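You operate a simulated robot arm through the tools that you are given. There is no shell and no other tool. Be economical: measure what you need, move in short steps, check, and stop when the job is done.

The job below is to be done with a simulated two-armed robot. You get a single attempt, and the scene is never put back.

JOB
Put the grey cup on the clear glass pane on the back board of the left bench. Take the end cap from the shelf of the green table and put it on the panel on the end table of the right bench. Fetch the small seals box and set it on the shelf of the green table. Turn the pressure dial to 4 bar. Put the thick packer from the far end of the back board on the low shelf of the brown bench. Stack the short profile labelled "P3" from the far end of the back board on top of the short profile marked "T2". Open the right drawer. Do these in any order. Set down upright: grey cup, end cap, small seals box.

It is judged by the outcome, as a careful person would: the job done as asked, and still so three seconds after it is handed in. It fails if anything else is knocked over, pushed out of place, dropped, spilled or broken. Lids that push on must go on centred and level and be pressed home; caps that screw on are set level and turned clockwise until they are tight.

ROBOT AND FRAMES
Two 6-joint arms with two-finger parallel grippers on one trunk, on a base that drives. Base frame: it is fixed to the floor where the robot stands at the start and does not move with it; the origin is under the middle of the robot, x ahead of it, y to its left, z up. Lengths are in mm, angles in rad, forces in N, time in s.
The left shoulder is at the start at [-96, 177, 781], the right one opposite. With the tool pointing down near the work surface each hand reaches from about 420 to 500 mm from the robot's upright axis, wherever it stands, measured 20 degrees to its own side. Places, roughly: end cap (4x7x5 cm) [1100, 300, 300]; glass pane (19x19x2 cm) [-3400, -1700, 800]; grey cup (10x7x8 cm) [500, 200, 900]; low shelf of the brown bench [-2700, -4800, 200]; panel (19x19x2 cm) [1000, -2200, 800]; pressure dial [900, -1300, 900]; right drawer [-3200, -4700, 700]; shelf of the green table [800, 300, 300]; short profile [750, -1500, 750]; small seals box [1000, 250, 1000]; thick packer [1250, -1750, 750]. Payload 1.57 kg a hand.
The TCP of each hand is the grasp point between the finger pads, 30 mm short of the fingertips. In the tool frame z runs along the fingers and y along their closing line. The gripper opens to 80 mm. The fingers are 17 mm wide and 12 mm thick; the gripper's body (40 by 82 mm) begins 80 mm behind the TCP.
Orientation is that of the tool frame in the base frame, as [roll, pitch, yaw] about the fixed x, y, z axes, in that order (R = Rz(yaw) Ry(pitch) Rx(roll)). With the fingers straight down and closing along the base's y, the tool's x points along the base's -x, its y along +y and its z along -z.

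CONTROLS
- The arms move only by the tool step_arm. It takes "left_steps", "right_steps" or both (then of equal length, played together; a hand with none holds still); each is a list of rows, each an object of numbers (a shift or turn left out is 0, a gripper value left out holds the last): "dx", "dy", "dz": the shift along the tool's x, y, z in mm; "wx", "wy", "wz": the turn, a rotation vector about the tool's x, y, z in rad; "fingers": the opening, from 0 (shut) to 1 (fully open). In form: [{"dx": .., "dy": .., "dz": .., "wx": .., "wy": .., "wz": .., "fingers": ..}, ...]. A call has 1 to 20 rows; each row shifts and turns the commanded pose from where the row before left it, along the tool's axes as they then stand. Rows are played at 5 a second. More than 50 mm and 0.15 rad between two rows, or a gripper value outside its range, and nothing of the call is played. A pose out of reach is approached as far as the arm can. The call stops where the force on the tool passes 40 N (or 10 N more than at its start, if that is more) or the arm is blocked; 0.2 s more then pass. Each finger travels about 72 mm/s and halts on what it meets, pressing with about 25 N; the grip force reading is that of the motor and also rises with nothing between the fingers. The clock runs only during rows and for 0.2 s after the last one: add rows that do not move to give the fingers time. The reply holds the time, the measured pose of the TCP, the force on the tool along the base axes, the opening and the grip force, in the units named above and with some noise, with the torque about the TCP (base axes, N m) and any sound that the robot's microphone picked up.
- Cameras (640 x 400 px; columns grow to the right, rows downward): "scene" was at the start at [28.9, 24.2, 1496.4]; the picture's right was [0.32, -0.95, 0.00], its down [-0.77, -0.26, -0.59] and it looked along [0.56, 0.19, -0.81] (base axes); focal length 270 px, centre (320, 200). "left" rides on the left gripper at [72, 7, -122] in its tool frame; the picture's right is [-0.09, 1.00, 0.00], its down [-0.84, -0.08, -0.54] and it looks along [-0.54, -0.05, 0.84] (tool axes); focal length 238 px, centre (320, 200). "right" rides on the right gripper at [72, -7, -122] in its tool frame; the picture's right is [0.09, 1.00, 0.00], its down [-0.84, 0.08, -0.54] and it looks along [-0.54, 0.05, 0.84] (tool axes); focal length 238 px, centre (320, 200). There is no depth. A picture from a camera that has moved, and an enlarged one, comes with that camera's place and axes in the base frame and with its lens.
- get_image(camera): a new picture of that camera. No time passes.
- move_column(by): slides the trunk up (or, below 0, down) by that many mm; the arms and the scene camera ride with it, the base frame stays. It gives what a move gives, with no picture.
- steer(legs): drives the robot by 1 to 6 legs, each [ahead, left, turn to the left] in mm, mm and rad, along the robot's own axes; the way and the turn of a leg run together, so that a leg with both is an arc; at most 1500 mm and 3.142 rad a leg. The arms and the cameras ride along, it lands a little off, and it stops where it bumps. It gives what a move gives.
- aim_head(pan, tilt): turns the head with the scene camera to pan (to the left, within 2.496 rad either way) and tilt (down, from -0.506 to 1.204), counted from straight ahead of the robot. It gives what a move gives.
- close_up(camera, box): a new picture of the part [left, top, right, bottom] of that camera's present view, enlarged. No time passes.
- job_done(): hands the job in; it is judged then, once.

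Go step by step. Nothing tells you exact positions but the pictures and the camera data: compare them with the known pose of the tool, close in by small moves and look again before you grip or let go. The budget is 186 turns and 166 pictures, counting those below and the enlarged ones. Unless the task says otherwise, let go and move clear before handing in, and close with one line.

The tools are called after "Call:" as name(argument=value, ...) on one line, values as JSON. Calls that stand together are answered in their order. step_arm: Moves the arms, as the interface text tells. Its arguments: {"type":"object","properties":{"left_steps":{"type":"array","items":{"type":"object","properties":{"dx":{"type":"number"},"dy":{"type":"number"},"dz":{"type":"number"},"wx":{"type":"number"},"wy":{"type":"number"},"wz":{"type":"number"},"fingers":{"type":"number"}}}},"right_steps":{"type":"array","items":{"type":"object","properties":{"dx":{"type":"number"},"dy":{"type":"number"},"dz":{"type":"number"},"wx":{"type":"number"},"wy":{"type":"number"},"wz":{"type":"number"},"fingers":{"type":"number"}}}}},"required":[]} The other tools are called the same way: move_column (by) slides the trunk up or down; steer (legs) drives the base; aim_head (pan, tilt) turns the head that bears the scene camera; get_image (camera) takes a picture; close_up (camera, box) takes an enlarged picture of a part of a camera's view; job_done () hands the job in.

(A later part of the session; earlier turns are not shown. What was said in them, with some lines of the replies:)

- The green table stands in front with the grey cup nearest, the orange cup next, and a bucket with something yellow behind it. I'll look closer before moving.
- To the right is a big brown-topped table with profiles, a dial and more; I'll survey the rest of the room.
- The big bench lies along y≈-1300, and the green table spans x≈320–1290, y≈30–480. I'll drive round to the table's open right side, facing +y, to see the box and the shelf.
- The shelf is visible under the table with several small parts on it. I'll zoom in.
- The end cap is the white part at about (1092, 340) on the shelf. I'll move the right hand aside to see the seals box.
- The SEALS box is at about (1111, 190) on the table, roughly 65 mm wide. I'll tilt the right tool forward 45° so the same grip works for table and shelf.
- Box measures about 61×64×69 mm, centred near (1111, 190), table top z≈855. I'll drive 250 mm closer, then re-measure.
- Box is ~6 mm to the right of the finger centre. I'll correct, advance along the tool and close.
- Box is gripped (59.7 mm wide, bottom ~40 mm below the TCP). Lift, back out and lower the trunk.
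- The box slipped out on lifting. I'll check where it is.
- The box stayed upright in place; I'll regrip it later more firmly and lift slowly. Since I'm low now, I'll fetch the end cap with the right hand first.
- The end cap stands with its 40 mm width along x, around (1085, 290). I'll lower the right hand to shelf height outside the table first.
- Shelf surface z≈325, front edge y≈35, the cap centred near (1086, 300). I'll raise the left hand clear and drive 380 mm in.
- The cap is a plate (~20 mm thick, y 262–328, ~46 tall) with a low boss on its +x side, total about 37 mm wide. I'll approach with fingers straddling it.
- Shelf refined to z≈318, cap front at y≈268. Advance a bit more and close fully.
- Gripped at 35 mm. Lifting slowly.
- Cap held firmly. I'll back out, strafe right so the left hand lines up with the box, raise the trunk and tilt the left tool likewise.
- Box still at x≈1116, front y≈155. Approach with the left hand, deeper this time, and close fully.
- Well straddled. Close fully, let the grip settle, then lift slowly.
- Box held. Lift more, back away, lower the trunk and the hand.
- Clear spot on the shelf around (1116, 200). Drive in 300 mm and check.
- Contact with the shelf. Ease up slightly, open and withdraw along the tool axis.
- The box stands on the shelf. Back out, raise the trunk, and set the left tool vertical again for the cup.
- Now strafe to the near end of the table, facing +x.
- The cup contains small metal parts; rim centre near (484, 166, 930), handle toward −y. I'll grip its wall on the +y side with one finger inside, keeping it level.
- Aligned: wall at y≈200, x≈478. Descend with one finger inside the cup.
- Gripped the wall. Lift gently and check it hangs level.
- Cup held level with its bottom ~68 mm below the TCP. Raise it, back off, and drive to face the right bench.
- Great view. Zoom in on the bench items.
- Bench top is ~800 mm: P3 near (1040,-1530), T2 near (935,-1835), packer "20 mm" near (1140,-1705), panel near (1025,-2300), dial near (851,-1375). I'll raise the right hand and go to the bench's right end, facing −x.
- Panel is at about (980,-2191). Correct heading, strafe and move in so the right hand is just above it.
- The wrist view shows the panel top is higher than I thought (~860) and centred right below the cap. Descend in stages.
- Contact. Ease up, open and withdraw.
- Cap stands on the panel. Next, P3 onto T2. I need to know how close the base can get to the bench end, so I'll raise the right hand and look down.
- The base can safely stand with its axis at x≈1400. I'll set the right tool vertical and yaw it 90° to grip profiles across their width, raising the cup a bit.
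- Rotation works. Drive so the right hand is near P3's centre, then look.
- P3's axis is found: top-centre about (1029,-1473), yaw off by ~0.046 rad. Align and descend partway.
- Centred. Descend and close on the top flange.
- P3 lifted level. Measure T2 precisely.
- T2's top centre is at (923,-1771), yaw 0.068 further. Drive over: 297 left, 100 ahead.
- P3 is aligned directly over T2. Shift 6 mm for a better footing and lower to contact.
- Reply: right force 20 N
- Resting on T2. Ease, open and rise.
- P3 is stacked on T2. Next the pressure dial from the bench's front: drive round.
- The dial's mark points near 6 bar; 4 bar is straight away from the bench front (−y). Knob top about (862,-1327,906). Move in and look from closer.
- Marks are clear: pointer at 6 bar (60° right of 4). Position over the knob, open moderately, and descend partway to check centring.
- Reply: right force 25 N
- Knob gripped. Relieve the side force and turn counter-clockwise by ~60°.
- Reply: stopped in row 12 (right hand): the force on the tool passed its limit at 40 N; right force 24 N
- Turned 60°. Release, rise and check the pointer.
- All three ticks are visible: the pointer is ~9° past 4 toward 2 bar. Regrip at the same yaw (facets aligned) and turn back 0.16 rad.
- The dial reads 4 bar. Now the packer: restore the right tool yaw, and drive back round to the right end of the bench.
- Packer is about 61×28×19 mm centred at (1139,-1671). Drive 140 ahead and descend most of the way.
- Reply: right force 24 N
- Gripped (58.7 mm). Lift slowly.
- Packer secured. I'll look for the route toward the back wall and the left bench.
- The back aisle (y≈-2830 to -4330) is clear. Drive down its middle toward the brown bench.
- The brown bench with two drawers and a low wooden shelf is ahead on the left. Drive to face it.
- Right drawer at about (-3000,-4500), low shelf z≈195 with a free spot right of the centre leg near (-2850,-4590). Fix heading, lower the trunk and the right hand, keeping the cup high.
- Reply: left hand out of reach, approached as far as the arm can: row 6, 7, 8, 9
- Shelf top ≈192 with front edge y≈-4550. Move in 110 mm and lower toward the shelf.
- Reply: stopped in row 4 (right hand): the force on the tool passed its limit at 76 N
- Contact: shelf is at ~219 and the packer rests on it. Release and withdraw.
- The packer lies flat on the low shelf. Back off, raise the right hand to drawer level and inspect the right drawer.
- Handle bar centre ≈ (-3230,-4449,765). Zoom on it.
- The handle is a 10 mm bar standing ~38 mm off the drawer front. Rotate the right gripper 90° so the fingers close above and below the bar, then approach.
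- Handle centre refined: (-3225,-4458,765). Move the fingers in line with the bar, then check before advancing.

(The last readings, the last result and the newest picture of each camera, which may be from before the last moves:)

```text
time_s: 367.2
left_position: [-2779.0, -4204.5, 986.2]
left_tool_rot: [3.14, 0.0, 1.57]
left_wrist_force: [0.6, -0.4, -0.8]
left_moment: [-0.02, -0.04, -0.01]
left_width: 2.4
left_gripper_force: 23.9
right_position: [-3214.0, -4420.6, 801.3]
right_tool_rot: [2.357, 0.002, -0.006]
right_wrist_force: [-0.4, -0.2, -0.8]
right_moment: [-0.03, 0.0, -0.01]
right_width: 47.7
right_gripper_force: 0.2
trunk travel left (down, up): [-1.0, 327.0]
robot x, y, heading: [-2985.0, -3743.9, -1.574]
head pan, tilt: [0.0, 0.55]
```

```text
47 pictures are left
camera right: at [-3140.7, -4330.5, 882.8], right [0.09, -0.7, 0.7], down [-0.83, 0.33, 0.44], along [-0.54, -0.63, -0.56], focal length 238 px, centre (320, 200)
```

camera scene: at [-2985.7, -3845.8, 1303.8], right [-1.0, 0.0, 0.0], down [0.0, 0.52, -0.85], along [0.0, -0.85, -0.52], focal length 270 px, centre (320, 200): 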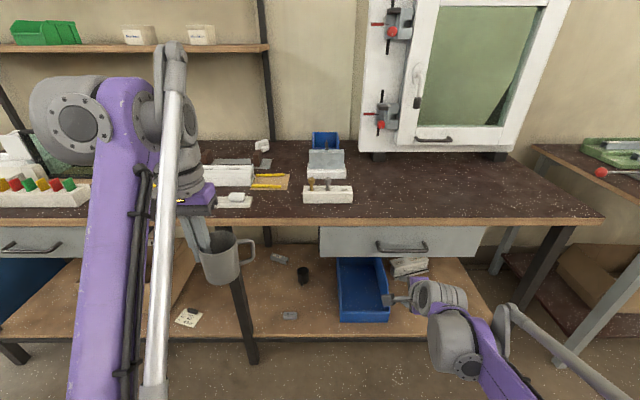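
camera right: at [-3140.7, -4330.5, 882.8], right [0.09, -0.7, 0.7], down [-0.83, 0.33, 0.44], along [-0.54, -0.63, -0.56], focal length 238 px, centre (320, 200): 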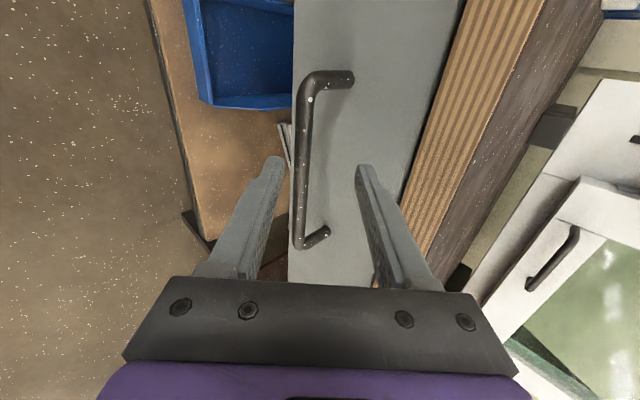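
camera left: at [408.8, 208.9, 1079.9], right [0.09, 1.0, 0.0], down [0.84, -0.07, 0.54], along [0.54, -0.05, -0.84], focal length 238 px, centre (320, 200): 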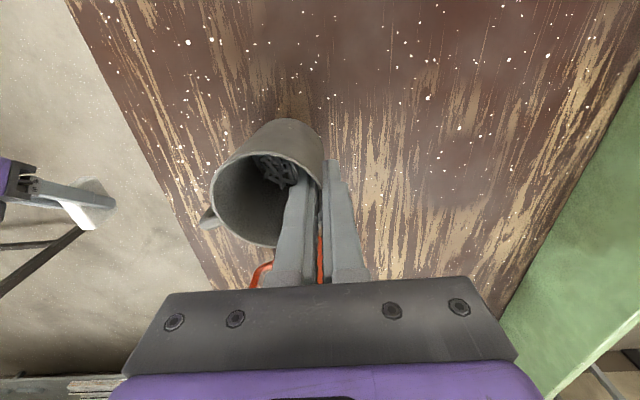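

The bar is ~12 mm off-centre toward the lower finger. Correct, narrow the opening, and advance ~23 mm.

Call:
step_arm(right_steps=[{"dy": -12.5, "fingers": 0.4}, {}, {"dz": 8}, {}])

Call:
get_image(camera="right")

```text
time_s: 368.2
left_position: [-2778.4, -4202.9, 986.8]
left_tool_rot: [-3.14, -0.002, 1.571]
left_wrist_force: [0.4, 0.2, -0.7]
left_moment: [-0.02, -0.01, 0.03]
left_width: 2.5
left_gripper_force: 24.2
right_position: [-3215.6, -4417.9, 787.0]
right_tool_rot: [2.358, 0.003, -0.006]
right_wrist_force: [0.4, 0.6, -0.2]
right_moment: [0.02, -0.01, 0.0]
right_width: 32.2
right_gripper_force: 0.1
trunk travel left (down, up): [-1.0, 327.0]
robot x, y, heading: [-2986.6, -3748.9, -1.578]
head pan, tilt: [0.0, 0.55]
```

```text
46 pictures are left
camera right: at [-3142.6, -4328.8, 868.5], right [0.09, -0.7, 0.7], down [-0.83, 0.33, 0.44], along [-0.54, -0.63, -0.56], focal length 238 px, centre (320, 200)
```

right: 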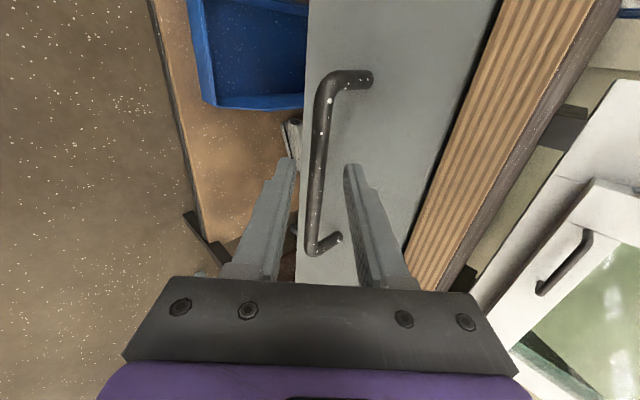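

Call:
step_arm(right_steps=[{"dz": 8}, {"dz": 8}, {}])

Call:
get_image(camera="right")

Call:
close_up(camera="scene", box=[330, 210, 490, 310])

```text
time_s: 369.0
left_position: [-2778.6, -4203.0, 985.2]
left_tool_rot: [-3.141, 0.0, 1.568]
left_wrist_force: [0.3, -0.2, -0.9]
left_moment: [0.01, -0.05, -0.03]
left_width: 2.7
left_gripper_force: 24.0
right_position: [-3216.6, -4430.7, 773.7]
right_tool_rot: [2.356, 0.002, -0.005]
right_wrist_force: [-1.0, -0.3, -0.2]
right_moment: [-0.01, 0.0, -0.01]
right_width: 31.8
right_gripper_force: 0.0
trunk travel left (down, up): [-1.0, 327.0]
robot x, y, heading: [-2986.5, -3748.1, -1.569]
head pan, tilt: [0.0, 0.55]
```

```text
45 pictures are left
camera right: at [-3143.2, -4340.8, 855.5], right [0.09, -0.7, 0.7], down [-0.83, 0.33, 0.44], along [-0.54, -0.63, -0.56], focal length 238 px, centre (320, 200)
```

right: 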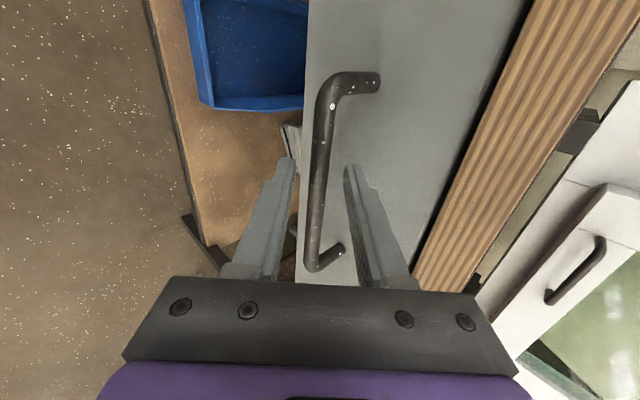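

```text
4.00 times, centred on (410, 260) of scene
camera zoom: at [-2985.7, -3845.2, 1303.8], right [-1.0, 0.0, 0.0], down [0.0, 0.52, -0.85], along [0.0, -0.85, -0.52], focal length 1080 px, centre (-40, -40)
```

zoom: 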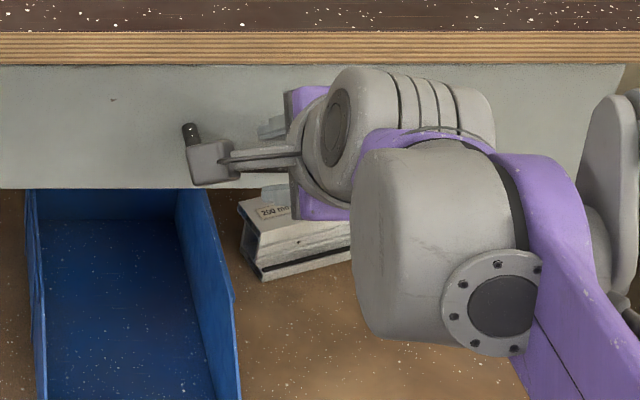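

The bar lies between the fingers ~10 mm beyond the TCP. Close on it.

Call:
step_arm(right_steps=[{"fingers": 0.2}, {"fingers": 0}, {}, {}, {}])

```text
time_s: 370.2
left_position: [-2779.5, -4203.7, 986.7]
left_tool_rot: [3.141, 0.0, 1.569]
left_wrist_force: [-0.7, 0.0, -0.6]
left_moment: [0.0, -0.05, 0.0]
left_width: 2.4
left_gripper_force: 23.7
right_position: [-3217.2, -4430.0, 773.0]
right_tool_rot: [2.357, 0.002, -0.002]
right_wrist_force: [1.5, 9.2, -10.3]
right_moment: [0.15, 0.36, 0.06]
right_width: 11.7
right_gripper_force: 28.8
trunk travel left (down, up): [-1.0, 327.0]
robot x, y, heading: [-2983.8, -3748.0, -1.574]
head pan, tilt: [0.0, 0.55]
```

Gripped (11.7 mm). Pull by backing the robot straight out.

Call:
steer(legs=[[-80, 0, 0]])

Call:
get_image(camera="scene")

```text
time_s: 371.2
left_position: [-2779.6, -4127.1, 985.3]
left_tool_rot: [3.141, 0.0, 1.57]
left_wrist_force: [0.0, -0.1, -0.9]
left_moment: [0.01, -0.01, -0.03]
left_width: 2.3
left_gripper_force: 23.4
right_position: [-3216.1, -4354.7, 773.4]
right_tool_rot: [2.357, 0.002, -0.005]
right_wrist_force: [-0.2, 0.6, -7.2]
right_moment: [0.04, 0.39, 0.01]
right_width: 11.7
right_gripper_force: 28.8
trunk travel left (down, up): [-1.0, 327.0]
robot x, y, heading: [-2983.8, -3668.2, -1.572]
head pan, tilt: [0.0, 0.55]
```

```text
43 pictures are left
camera scene: at [-2985.8, -3769.5, 1303.8], right [-1.0, 0.0, 0.0], down [0.0, 0.52, -0.85], along [0.0, -0.85, -0.52], focal length 270 px, centre (320, 200)
```

scene: 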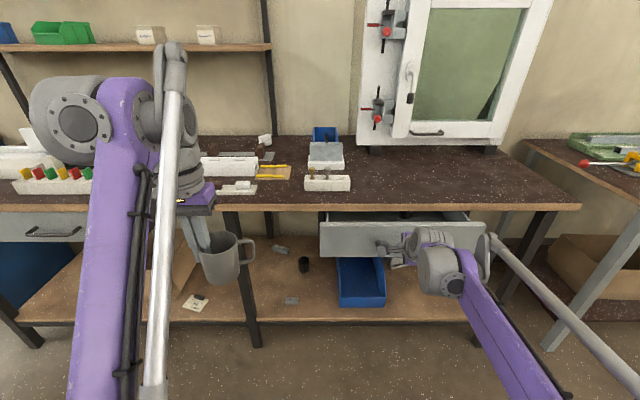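

The drawer is following. Pull it further.

Call:
steer(legs=[[-150, 0, 0]])

Call:
get_image(camera="scene")

```text
time_s: 372.6
left_position: [-2778.9, -3980.6, 985.0]
left_tool_rot: [3.142, 0.0, 1.57]
left_wrist_force: [0.1, 0.0, -1.5]
left_moment: [0.0, -0.04, 0.0]
left_width: 2.6
left_gripper_force: 24.0
right_position: [-3217.5, -4207.1, 773.3]
right_tool_rot: [2.357, 0.002, -0.005]
right_wrist_force: [-4.3, 0.3, -5.9]
right_moment: [0.03, 0.3, 0.13]
right_width: 11.8
right_gripper_force: 29.1
trunk travel left (down, up): [-1.0, 327.0]
robot x, y, heading: [-2990.0, -3520.0, -1.57]
head pan, tilt: [0.0, 0.55]
```

```text
42 pictures are left
camera scene: at [-2985.8, -3622.0, 1303.8], right [-1.0, 0.0, 0.0], down [0.0, 0.52, -0.85], along [0.0, -0.85, -0.52], focal length 270 px, centre (320, 200)
```

scene: 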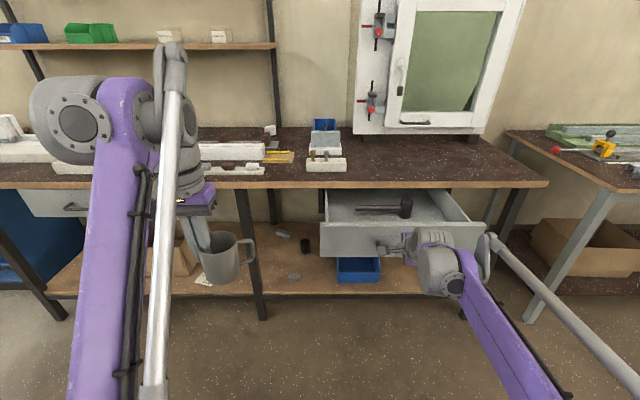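

Call:
steer(legs=[[-60, 0, 0]])

Call:
step_arm(right_steps=[{"fingers": 0.25}, {"fingers": 0.4}, {}, {"dz": -20}, {"dz": -40}, {"dz": -40}, {}])

Call:
get_image(camera="scene")

```text
time_s: 373.6
left_position: [-2779.7, -3918.3, 986.9]
left_tool_rot: [-3.141, 0.0, 1.567]
left_wrist_force: [0.8, 0.8, -1.1]
left_moment: [0.0, -0.03, 0.04]
left_width: 2.4
left_gripper_force: 24.1
right_position: [-3217.2, -4144.5, 773.9]
right_tool_rot: [2.357, 0.002, -0.006]
right_wrist_force: [2.2, 1.2, -6.4]
right_moment: [0.07, 0.26, 0.19]
right_width: 11.7
right_gripper_force: 29.2
trunk travel left (down, up): [-1.0, 327.0]
robot x, y, heading: [-2984.4, -3463.7, -1.576]
head pan, tilt: [0.0, 0.55]
```

```text
time_s: 375.1
left_position: [-2778.9, -3918.9, 986.2]
left_tool_rot: [3.141, -0.001, 1.567]
left_wrist_force: [-0.4, 0.5, -0.8]
left_moment: [0.01, 0.02, 0.0]
left_width: 2.6
left_gripper_force: 23.7
right_position: [-3214.4, -4073.5, 843.1]
right_tool_rot: [2.356, 0.001, -0.005]
right_wrist_force: [0.3, -0.6, 0.2]
right_moment: [-0.02, 0.0, -0.01]
right_width: 32.0
right_gripper_force: 0.1
trunk travel left (down, up): [-1.0, 327.0]
robot x, y, heading: [-2984.0, -3461.2, -1.571]
head pan, tilt: [0.0, 0.55]
```

```text
41 pictures are left
camera scene: at [-2985.2, -3560.1, 1303.8], right [-1.0, 0.0, 0.0], down [0.0, 0.52, -0.85], along [0.0, -0.85, -0.52], focal length 270 px, centre (320, 200)
```

scene: 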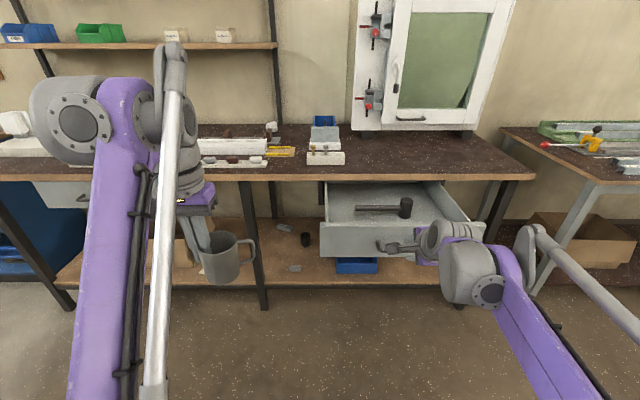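

Drawer is open ~285 mm. Back away a little, raise the trunk and look behind toward the left bench.

Call:
steer(legs=[[-100, 0, 0]])

Call:
move_column(by=223)

Call:
aim_head(pan=-2.49, tilt=0.45)

Call:
get_image(camera="scene")

```text
time_s: 376.3
left_position: [-2779.3, -3817.8, 986.3]
left_tool_rot: [-3.141, 0.0, 1.566]
left_wrist_force: [-0.6, -0.2, -0.4]
left_moment: [-0.01, -0.01, 0.0]
left_width: 2.3
left_gripper_force: 23.4
right_position: [-3214.9, -3972.3, 844.3]
right_tool_rot: [2.357, 0.002, -0.007]
right_wrist_force: [0.0, -0.6, -0.1]
right_moment: [0.02, 0.02, 0.01]
right_width: 32.1
right_gripper_force: 0.1
trunk travel left (down, up): [-1.0, 327.0]
robot x, y, heading: [-2984.9, -3361.7, -1.577]
head pan, tilt: [0.0, 0.55]
```

```text
time_s: 378.7
left_position: [-2779.3, -3785.9, 1243.3]
left_tool_rot: [-3.141, 0.071, 1.566]
left_wrist_force: [-0.3, -0.6, -1.9]
left_moment: [-0.01, -0.04, -0.02]
left_width: 2.3
left_gripper_force: 24.0
right_position: [-3215.8, -3972.6, 1066.2]
right_tool_rot: [2.356, 0.001, -0.008]
right_wrist_force: [-0.1, 0.0, 0.5]
right_moment: [0.02, -0.01, 0.02]
right_width: 32.2
right_gripper_force: 0.0
trunk travel left (down, up): [-224.0, 104.0]
robot x, y, heading: [-2985.1, -3362.7, -1.577]
head pan, tilt: [0.0, 0.55]
```

```text
time_s: 380.9
left_position: [-2778.3, -3786.1, 1243.4]
left_tool_rot: [-3.141, 0.07, 1.566]
left_wrist_force: [0.5, -0.6, -1.7]
left_moment: [-0.02, -0.01, 0.02]
left_width: 2.6
left_gripper_force: 24.0
right_position: [-3216.1, -3973.8, 1066.5]
right_tool_rot: [2.357, 0.002, -0.006]
right_wrist_force: [0.1, -0.4, 0.6]
right_moment: [-0.01, 0.0, 0.01]
right_width: 31.8
right_gripper_force: 0.1
trunk travel left (down, up): [-224.0, 104.0]
robot x, y, heading: [-2982.5, -3361.9, -1.576]
head pan, tilt: [-2.491, 0.45]
```

```text
40 pictures are left
camera scene: at [-3039.6, -3247.6, 1536.8], right [0.8, 0.6, 0.0], down [0.26, -0.35, -0.9], along [-0.54, 0.72, -0.44], focal length 270 px, centre (320, 200)
```

scene: 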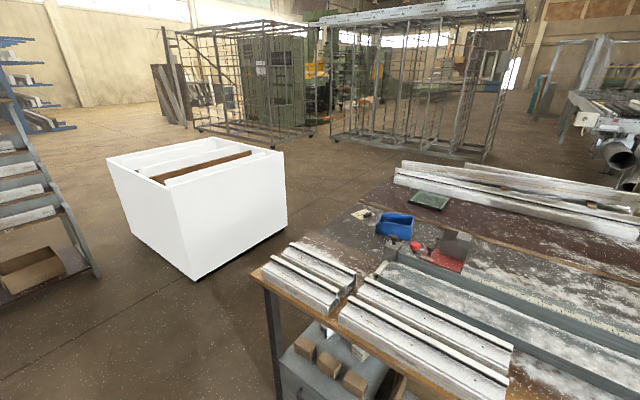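

I see the glass pane at about (-3384,-1700) on the left bench, whose left end is x≈-3730 with a 1 m gap to a white bin. First restore the cup hand to vertical by lowering it.

Call:
step_arm(left_steps=[{"dz": 15}, {"dz": 25}, {"dz": 25}, {"dz": 25}, {"dz": 25}, {"dz": 25}, {"dz": 20}, {"dz": 15}, {}])

Call:
get_image(camera="left")

```text
time_s: 382.9
left_position: [-2779.6, -3798.0, 1067.0]
left_tool_rot: [3.141, 0.071, 1.565]
left_wrist_force: [-0.4, 0.3, -1.1]
left_moment: [0.06, -0.02, 0.01]
left_width: 2.3
left_gripper_force: 23.5
right_position: [-3216.1, -3973.7, 1065.8]
right_tool_rot: [2.356, 0.002, -0.006]
right_wrist_force: [0.2, -1.0, 0.0]
right_moment: [-0.01, -0.02, -0.01]
right_width: 32.1
right_gripper_force: 0.1
trunk travel left (down, up): [-224.0, 104.0]
robot x, y, heading: [-2984.3, -3362.5, -1.577]
head pan, tilt: [-2.491, 0.45]
```

```text
39 pictures are left
camera left: at [-2771.4, -3718.6, 1184.0], right [1.0, -0.1, 0.01], down [-0.08, -0.8, 0.6], along [-0.05, -0.6, -0.8], focal length 238 px, centre (320, 200)
```

left: 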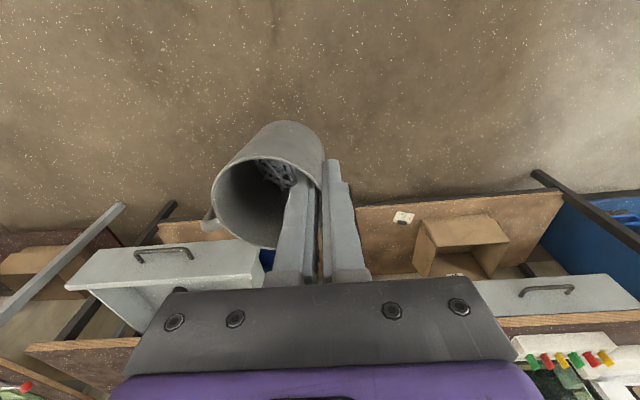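

Call:
step_arm(left_steps=[{"wy": 0.035, "dx": -15}, {"wy": 0.036, "dx": -20}, {}])

Call:
steer(legs=[[0, 0, 1.577], [-1270, 0, 0], [0, 1430, 0]])

Call:
aim_head(pan=0.15, tilt=0.75)

Call:
get_image(camera="scene")

```text
time_s: 383.7
left_position: [-2779.6, -3831.1, 1068.2]
left_tool_rot: [3.14, -0.003, 1.566]
left_wrist_force: [0.1, -0.6, -0.3]
left_moment: [-0.02, -0.03, 0.0]
left_width: 2.6
left_gripper_force: 24.0
right_position: [-3214.6, -3972.1, 1067.1]
right_tool_rot: [2.358, 0.003, -0.007]
right_wrist_force: [-0.1, 0.2, -0.4]
right_moment: [0.02, 0.02, 0.0]
right_width: 32.1
right_gripper_force: 0.1
trunk travel left (down, up): [-224.0, 104.0]
robot x, y, heading: [-2984.8, -3360.0, -1.576]
head pan, tilt: [-2.491, 0.45]
```

```text
time_s: 406.4
left_position: [-3856.7, -1715.1, 1069.4]
left_tool_rot: [-3.141, 0.001, -3.067]
left_wrist_force: [0.8, 1.0, -0.9]
left_moment: [0.01, 0.05, 0.0]
left_width: 2.4
left_gripper_force: 23.8
right_position: [-3681.0, -2139.0, 1066.9]
right_tool_rot: [2.356, 0.001, 1.641]
right_wrist_force: [0.7, -0.6, 0.1]
right_moment: [0.0, 0.03, -0.02]
right_width: 31.9
right_gripper_force: 0.0
trunk travel left (down, up): [-224.0, 104.0]
robot x, y, heading: [-4310.1, -1957.1, 0.074]
head pan, tilt: [-2.491, 0.45]
```

```text
time_s: 408.7
left_position: [-3857.1, -1715.1, 1068.4]
left_tool_rot: [-3.141, 0.0, -3.068]
left_wrist_force: [1.1, 0.2, -0.9]
left_moment: [0.03, 0.01, 0.03]
left_width: 2.4
left_gripper_force: 23.7
right_position: [-3680.8, -2139.1, 1066.3]
right_tool_rot: [2.357, 0.001, 1.643]
right_wrist_force: [1.1, 0.3, 0.2]
right_moment: [0.01, 0.01, -0.04]
right_width: 32.1
right_gripper_force: 0.1
trunk travel left (down, up): [-224.0, 104.0]
robot x, y, heading: [-4311.5, -1956.7, 0.07]
head pan, tilt: [0.15, 0.75]
```

```text
38 pictures are left
camera scene: at [-4269.2, -1940.0, 1510.3], right [0.22, -0.98, 0.0], down [-0.67, -0.15, -0.73], along [0.71, 0.16, -0.68], focal length 270 px, centre (320, 200)
```

scene: 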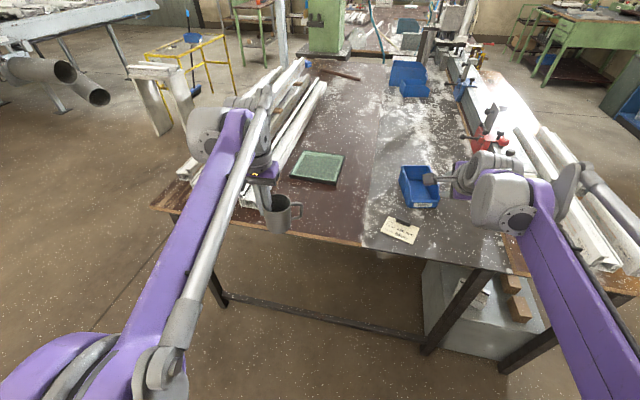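

The glass pane (green-tinted with a rim) is at about (-3387,-1733). Zoom to measure it.

Call:
close_up(camera="scene", box=[260, 130, 380, 205])

```text
5.33 times, centred on (320, 168) of scene
camera zoom: at [-4269.2, -1940.0, 1510.3], right [0.22, -0.98, 0.0], down [-0.67, -0.15, -0.73], along [0.71, 0.16, -0.68], focal length 1439 px, centre (320, 373)
```

zoom: 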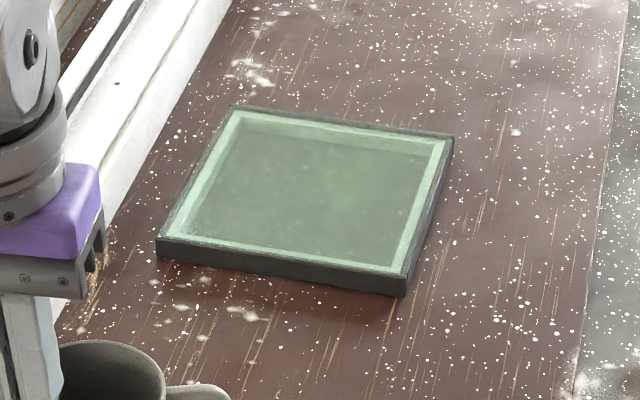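

Pane: x −3475…−3286, y −1828…−1637, top ≈859. Drive in so the cup ends over its middle.

Call:
steer(legs=[[0, 0, -0.073], [0, 48, 0], [430, 0, 0]])

Call:
get_image(camera="left")

Call:
get_image(camera="scene")

```text
time_s: 412.4
left_position: [-3428.8, -1689.7, 1069.3]
left_tool_rot: [3.14, 0.002, -3.125]
left_wrist_force: [0.0, 0.5, -1.5]
left_moment: [0.07, 0.02, 0.03]
left_width: 2.4
left_gripper_force: 23.8
right_position: [-3278.5, -2123.7, 1067.4]
right_tool_rot: [2.356, 0.004, 1.582]
right_wrist_force: [0.7, -0.5, -0.8]
right_moment: [0.01, 0.01, 0.03]
right_width: 32.3
right_gripper_force: 0.0
trunk travel left (down, up): [-224.0, 104.0]
robot x, y, heading: [-3897.1, -1906.5, 0.016]
head pan, tilt: [0.15, 0.75]
```

```text
36 pictures are left
camera left: at [-3499.4, -1684.8, 1190.6], right [0.08, 1.0, 0.0], down [0.84, -0.06, 0.54], along [0.54, -0.04, -0.84], focal length 238 px, centre (320, 200)
```

left: 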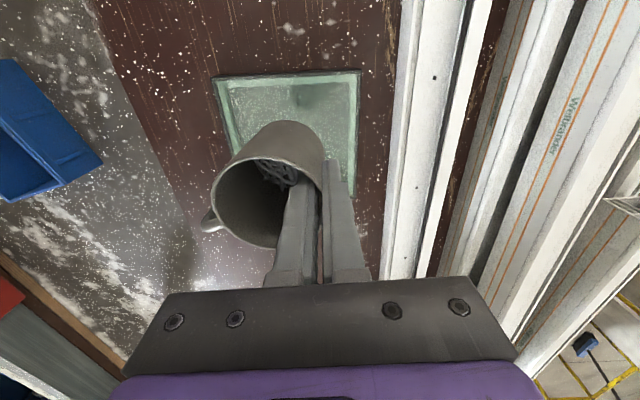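

```text
35 pictures are left
camera scene: at [-3852.9, -1889.9, 1510.3], right [0.16, -0.99, 0.0], down [-0.67, -0.11, -0.73], along [0.72, 0.12, -0.68], focal length 270 px, centre (320, 200)
```

scene: 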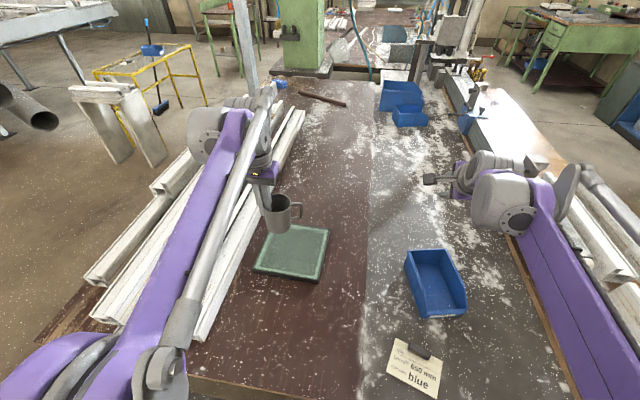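

Pane confirmed by the wrist camera. Drive 30 mm more and lower the cup.

Call:
steer(legs=[[30, -4, -0.01]])

Call:
step_arm(left_steps=[{"dz": 12}, {"dz": 20}, {"dz": 25}, {"dz": 25}, {"dz": 20}, {"dz": 12}, {"dz": 6}, {}])

Call:
get_image(camera="left")

```text
time_s: 413.3
left_position: [-3397.6, -1698.3, 1069.8]
left_tool_rot: [-3.141, -0.002, -3.136]
left_wrist_force: [1.2, 0.2, -1.0]
left_moment: [0.06, 0.01, 0.0]
left_width: 2.8
left_gripper_force: 23.4
right_position: [-3251.2, -2132.2, 1067.3]
right_tool_rot: [2.357, 0.001, 1.574]
right_wrist_force: [-0.2, 0.6, 0.0]
right_moment: [-0.02, 0.0, 0.01]
right_width: 32.0
right_gripper_force: 0.0
trunk travel left (down, up): [-224.0, 104.0]
robot x, y, heading: [-3865.9, -1904.9, 0.006]
head pan, tilt: [0.15, 0.75]
```

```text
time_s: 415.1
left_position: [-3397.2, -1696.3, 948.3]
left_tool_rot: [-3.142, 0.001, -3.137]
left_wrist_force: [0.1, -0.4, -1.5]
left_moment: [0.02, 0.0, -0.03]
left_width: 2.3
left_gripper_force: 24.0
right_position: [-3251.2, -2133.2, 1067.3]
right_tool_rot: [2.356, 0.003, 1.574]
right_wrist_force: [-0.4, 0.3, -0.3]
right_moment: [0.04, -0.06, 0.01]
right_width: 32.1
right_gripper_force: 0.1
trunk travel left (down, up): [-224.0, 104.0]
robot x, y, heading: [-3868.7, -1907.3, 0.001]
head pan, tilt: [0.15, 0.75]
```

```text
34 pictures are left
camera left: at [-3467.3, -1691.2, 1069.9], right [0.09, 1.0, 0.0], down [0.84, -0.07, 0.54], along [0.54, -0.05, -0.84], focal length 238 px, centre (320, 200)
```

left: 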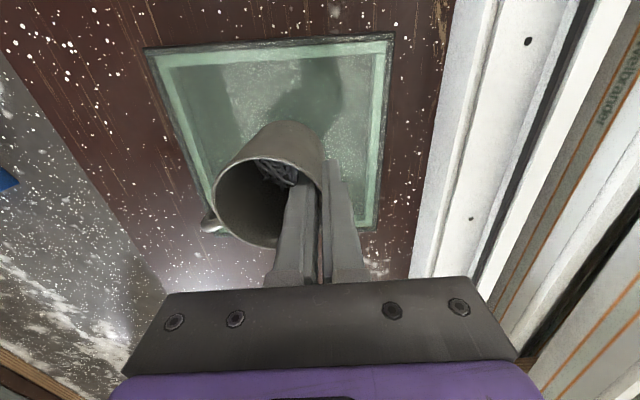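

Call:
step_arm(left_steps=[{"dz": 5}, {"dz": 5}, {"dz": 3}, {"dz": 2}, {}])

Call:
step_arm(left_steps=[{"dz": 1.5}, {"dz": 1.5}, {}])

```text
time_s: 416.3
left_position: [-3396.6, -1696.5, 933.3]
left_tool_rot: [3.141, 0.0, -3.136]
left_wrist_force: [0.1, -0.7, -1.3]
left_moment: [0.03, -0.02, 0.0]
left_width: 2.6
left_gripper_force: 23.5
right_position: [-3249.7, -2132.1, 1068.1]
right_tool_rot: [2.356, 0.001, 1.575]
right_wrist_force: [-0.5, 0.4, 0.0]
right_moment: [0.01, -0.01, 0.03]
right_width: 31.9
right_gripper_force: 0.1
trunk travel left (down, up): [-224.0, 104.0]
robot x, y, heading: [-3865.6, -1911.8, 0.003]
head pan, tilt: [0.15, 0.75]
```

```text
time_s: 417.1
left_position: [-3396.9, -1697.1, 931.8]
left_tool_rot: [3.141, 0.001, -3.136]
left_wrist_force: [0.7, -0.7, -1.2]
left_moment: [0.01, -0.01, 0.01]
left_width: 2.1
left_gripper_force: 23.6
right_position: [-3251.1, -2132.4, 1066.6]
right_tool_rot: [2.356, 0.002, 1.573]
right_wrist_force: [0.1, 0.7, 0.5]
right_moment: [-0.01, 0.01, -0.01]
right_width: 32.2
right_gripper_force: 0.1
trunk travel left (down, up): [-224.0, 104.0]
robot x, y, heading: [-3866.3, -1907.4, 0.008]
head pan, tilt: [0.15, 0.75]
```

Call:
step_arm(left_steps=[{"dz": 1.5}, {"dz": 1.5}, {}])

Call:
step_arm(left_steps=[{"dz": 1}, {"dz": 1}, {}])

```text
time_s: 417.9
left_position: [-3395.6, -1696.6, 925.9]
left_tool_rot: [-3.141, 0.001, -3.137]
left_wrist_force: [-1.1, 1.2, -0.7]
left_moment: [0.02, -0.02, -0.04]
left_width: 2.3
left_gripper_force: 24.3
right_position: [-3251.0, -2132.7, 1066.3]
right_tool_rot: [2.355, 0.001, 1.575]
right_wrist_force: [0.1, 0.2, 0.4]
right_moment: [0.01, 0.01, 0.02]
right_width: 32.2
right_gripper_force: 0.2
trunk travel left (down, up): [-224.0, 104.0]
robot x, y, heading: [-3866.3, -1906.7, 0.006]
head pan, tilt: [0.15, 0.75]
```

```text
time_s: 418.7
left_position: [-3397.8, -1698.4, 925.3]
left_tool_rot: [3.141, -0.001, -3.137]
left_wrist_force: [0.7, 0.6, -1.1]
left_moment: [0.06, -0.03, 0.0]
left_width: 2.3
left_gripper_force: 23.9
right_position: [-3252.0, -2132.1, 1067.1]
right_tool_rot: [2.358, 0.003, 1.576]
right_wrist_force: [-0.1, -0.7, -0.2]
right_moment: [0.03, 0.0, 0.04]
right_width: 32.3
right_gripper_force: 0.1
trunk travel left (down, up): [-224.0, 104.0]
robot x, y, heading: [-3867.4, -1910.3, 0.001]
head pan, tilt: [0.15, 0.75]
```

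Call:
step_arm(left_steps=[{"dz": 1.5}, {"dz": 1.5}, {}])

Call:
get_image(camera="left")

```text
time_s: 419.5
left_position: [-3398.0, -1695.7, 923.0]
left_tool_rot: [3.141, 0.002, -3.134]
left_wrist_force: [0.2, 1.5, 17.6]
left_moment: [-0.83, -0.24, 0.06]
left_width: 3.0
left_gripper_force: 24.0
right_position: [-3251.6, -2131.4, 1067.8]
right_tool_rot: [2.356, 0.002, 1.574]
right_wrist_force: [0.3, 0.1, -0.3]
right_moment: [0.0, 0.01, -0.01]
right_width: 32.0
right_gripper_force: 0.1
trunk travel left (down, up): [-224.0, 104.0]
robot x, y, heading: [-3867.4, -1907.5, 0.006]
head pan, tilt: [0.15, 0.75]
```

```text
33 pictures are left
camera left: at [-3468.9, -1692.1, 1044.9], right [0.09, 1.0, 0.0], down [0.84, -0.07, 0.54], along [0.54, -0.05, -0.84], focal length 238 px, centre (320, 200)
```

left: 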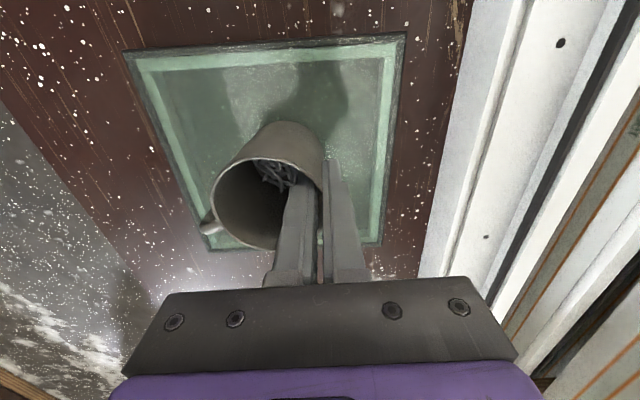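

Cup is on the glass. Ease, open gently, rise straight up.

Call:
step_arm(left_steps=[{"dz": -1.2}, {"fingers": 0.15}, {"fingers": 0.3}, {"fingers": 0.4}, {}, {"dz": -10}, {"dz": -20}, {"dz": -30}, {"dz": -30}, {"dz": -30}, {}])

Call:
get_image(camera="left")

Call:
get_image(camera="scene")

```text
time_s: 421.9
left_position: [-3396.6, -1698.1, 1046.5]
left_tool_rot: [-3.141, 0.0, -3.136]
left_wrist_force: [0.0, 0.2, 0.0]
left_moment: [-0.03, 0.0, 0.01]
left_width: 32.1
left_gripper_force: 0.0
right_position: [-3250.4, -2133.1, 1066.7]
right_tool_rot: [2.356, 0.002, 1.573]
right_wrist_force: [-0.1, -0.2, 0.5]
right_moment: [-0.02, 0.04, 0.04]
right_width: 31.9
right_gripper_force: 0.0
trunk travel left (down, up): [-224.0, 104.0]
robot x, y, heading: [-3863.5, -1907.6, 0.005]
head pan, tilt: [0.15, 0.75]
```

```text
32 pictures are left
camera left: at [-3467.5, -1693.7, 1167.4], right [0.09, 1.0, 0.0], down [0.84, -0.07, 0.54], along [0.54, -0.05, -0.84], focal length 238 px, centre (320, 200)
```

left: 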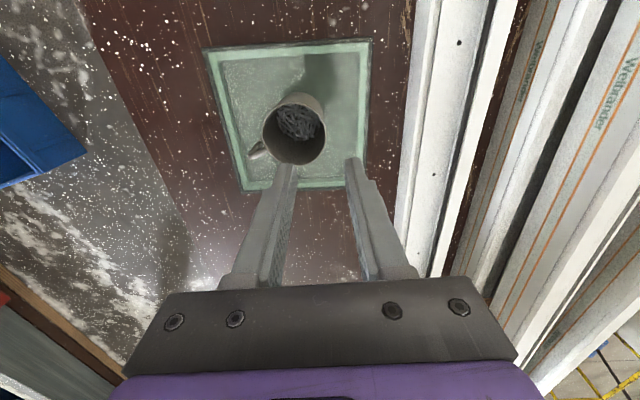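

```text
31 pictures are left
camera scene: at [-3823.8, -1893.8, 1510.3], right [0.16, -0.99, 0.0], down [-0.67, -0.11, -0.73], along [0.72, 0.11, -0.68], focal length 270 px, centre (320, 200)
```

scene: 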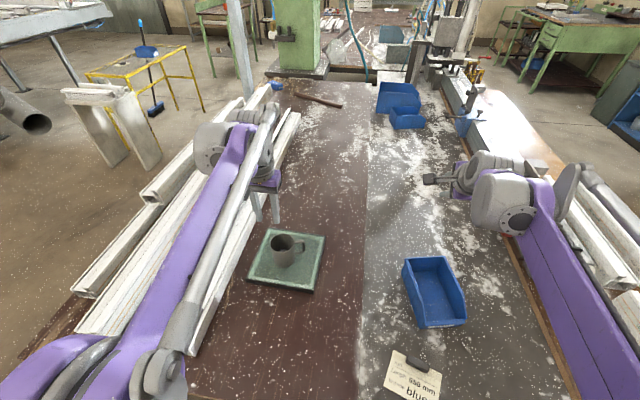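

The cup stands upright on the pane with its contents intact. Back clear and hand in.

Call:
steer(legs=[[-350, 0, 0]])

Call:
get_image(camera="scene")

```text
time_s: 424.1
left_position: [-3740.3, -1706.7, 1046.0]
left_tool_rot: [-3.141, 0.002, 3.132]
left_wrist_force: [-0.6, -0.9, 0.0]
left_moment: [0.0, -0.01, 0.01]
left_width: 32.0
left_gripper_force: 0.1
right_position: [-3600.1, -2141.4, 1066.5]
right_tool_rot: [2.356, 0.001, 1.559]
right_wrist_force: [0.3, 0.3, 0.3]
right_moment: [-0.05, 0.03, -0.01]
right_width: 31.9
right_gripper_force: 0.0
trunk travel left (down, up): [-224.0, 104.0]
robot x, y, heading: [-4212.5, -1902.4, -0.005]
head pan, tilt: [0.15, 0.75]
```

```text
30 pictures are left
camera scene: at [-4170.5, -1893.8, 1510.3], right [0.14, -0.99, 0.0], down [-0.68, -0.1, -0.73], along [0.72, 0.1, -0.68], focal length 270 px, centre (320, 200)
```

scene: 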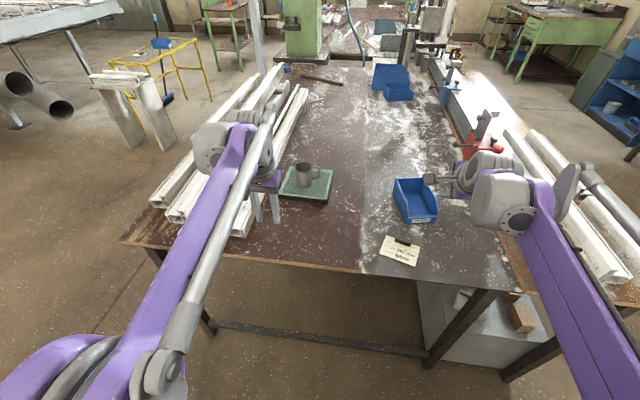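

Everything I placed looked in order when I last saw it, and both hands are clear; handing in.

Call:
job_done()

```text
The job is handed in.
```

All seven tasks are done and the job is handed in: cup on the glass pane, end cap on the panel, seals box on the green table's shelf, dial at 4 bar, the 20 mm packer on the brown bench's low shelf, P3 stacked on T2, and the right drawer open about 285 mm.
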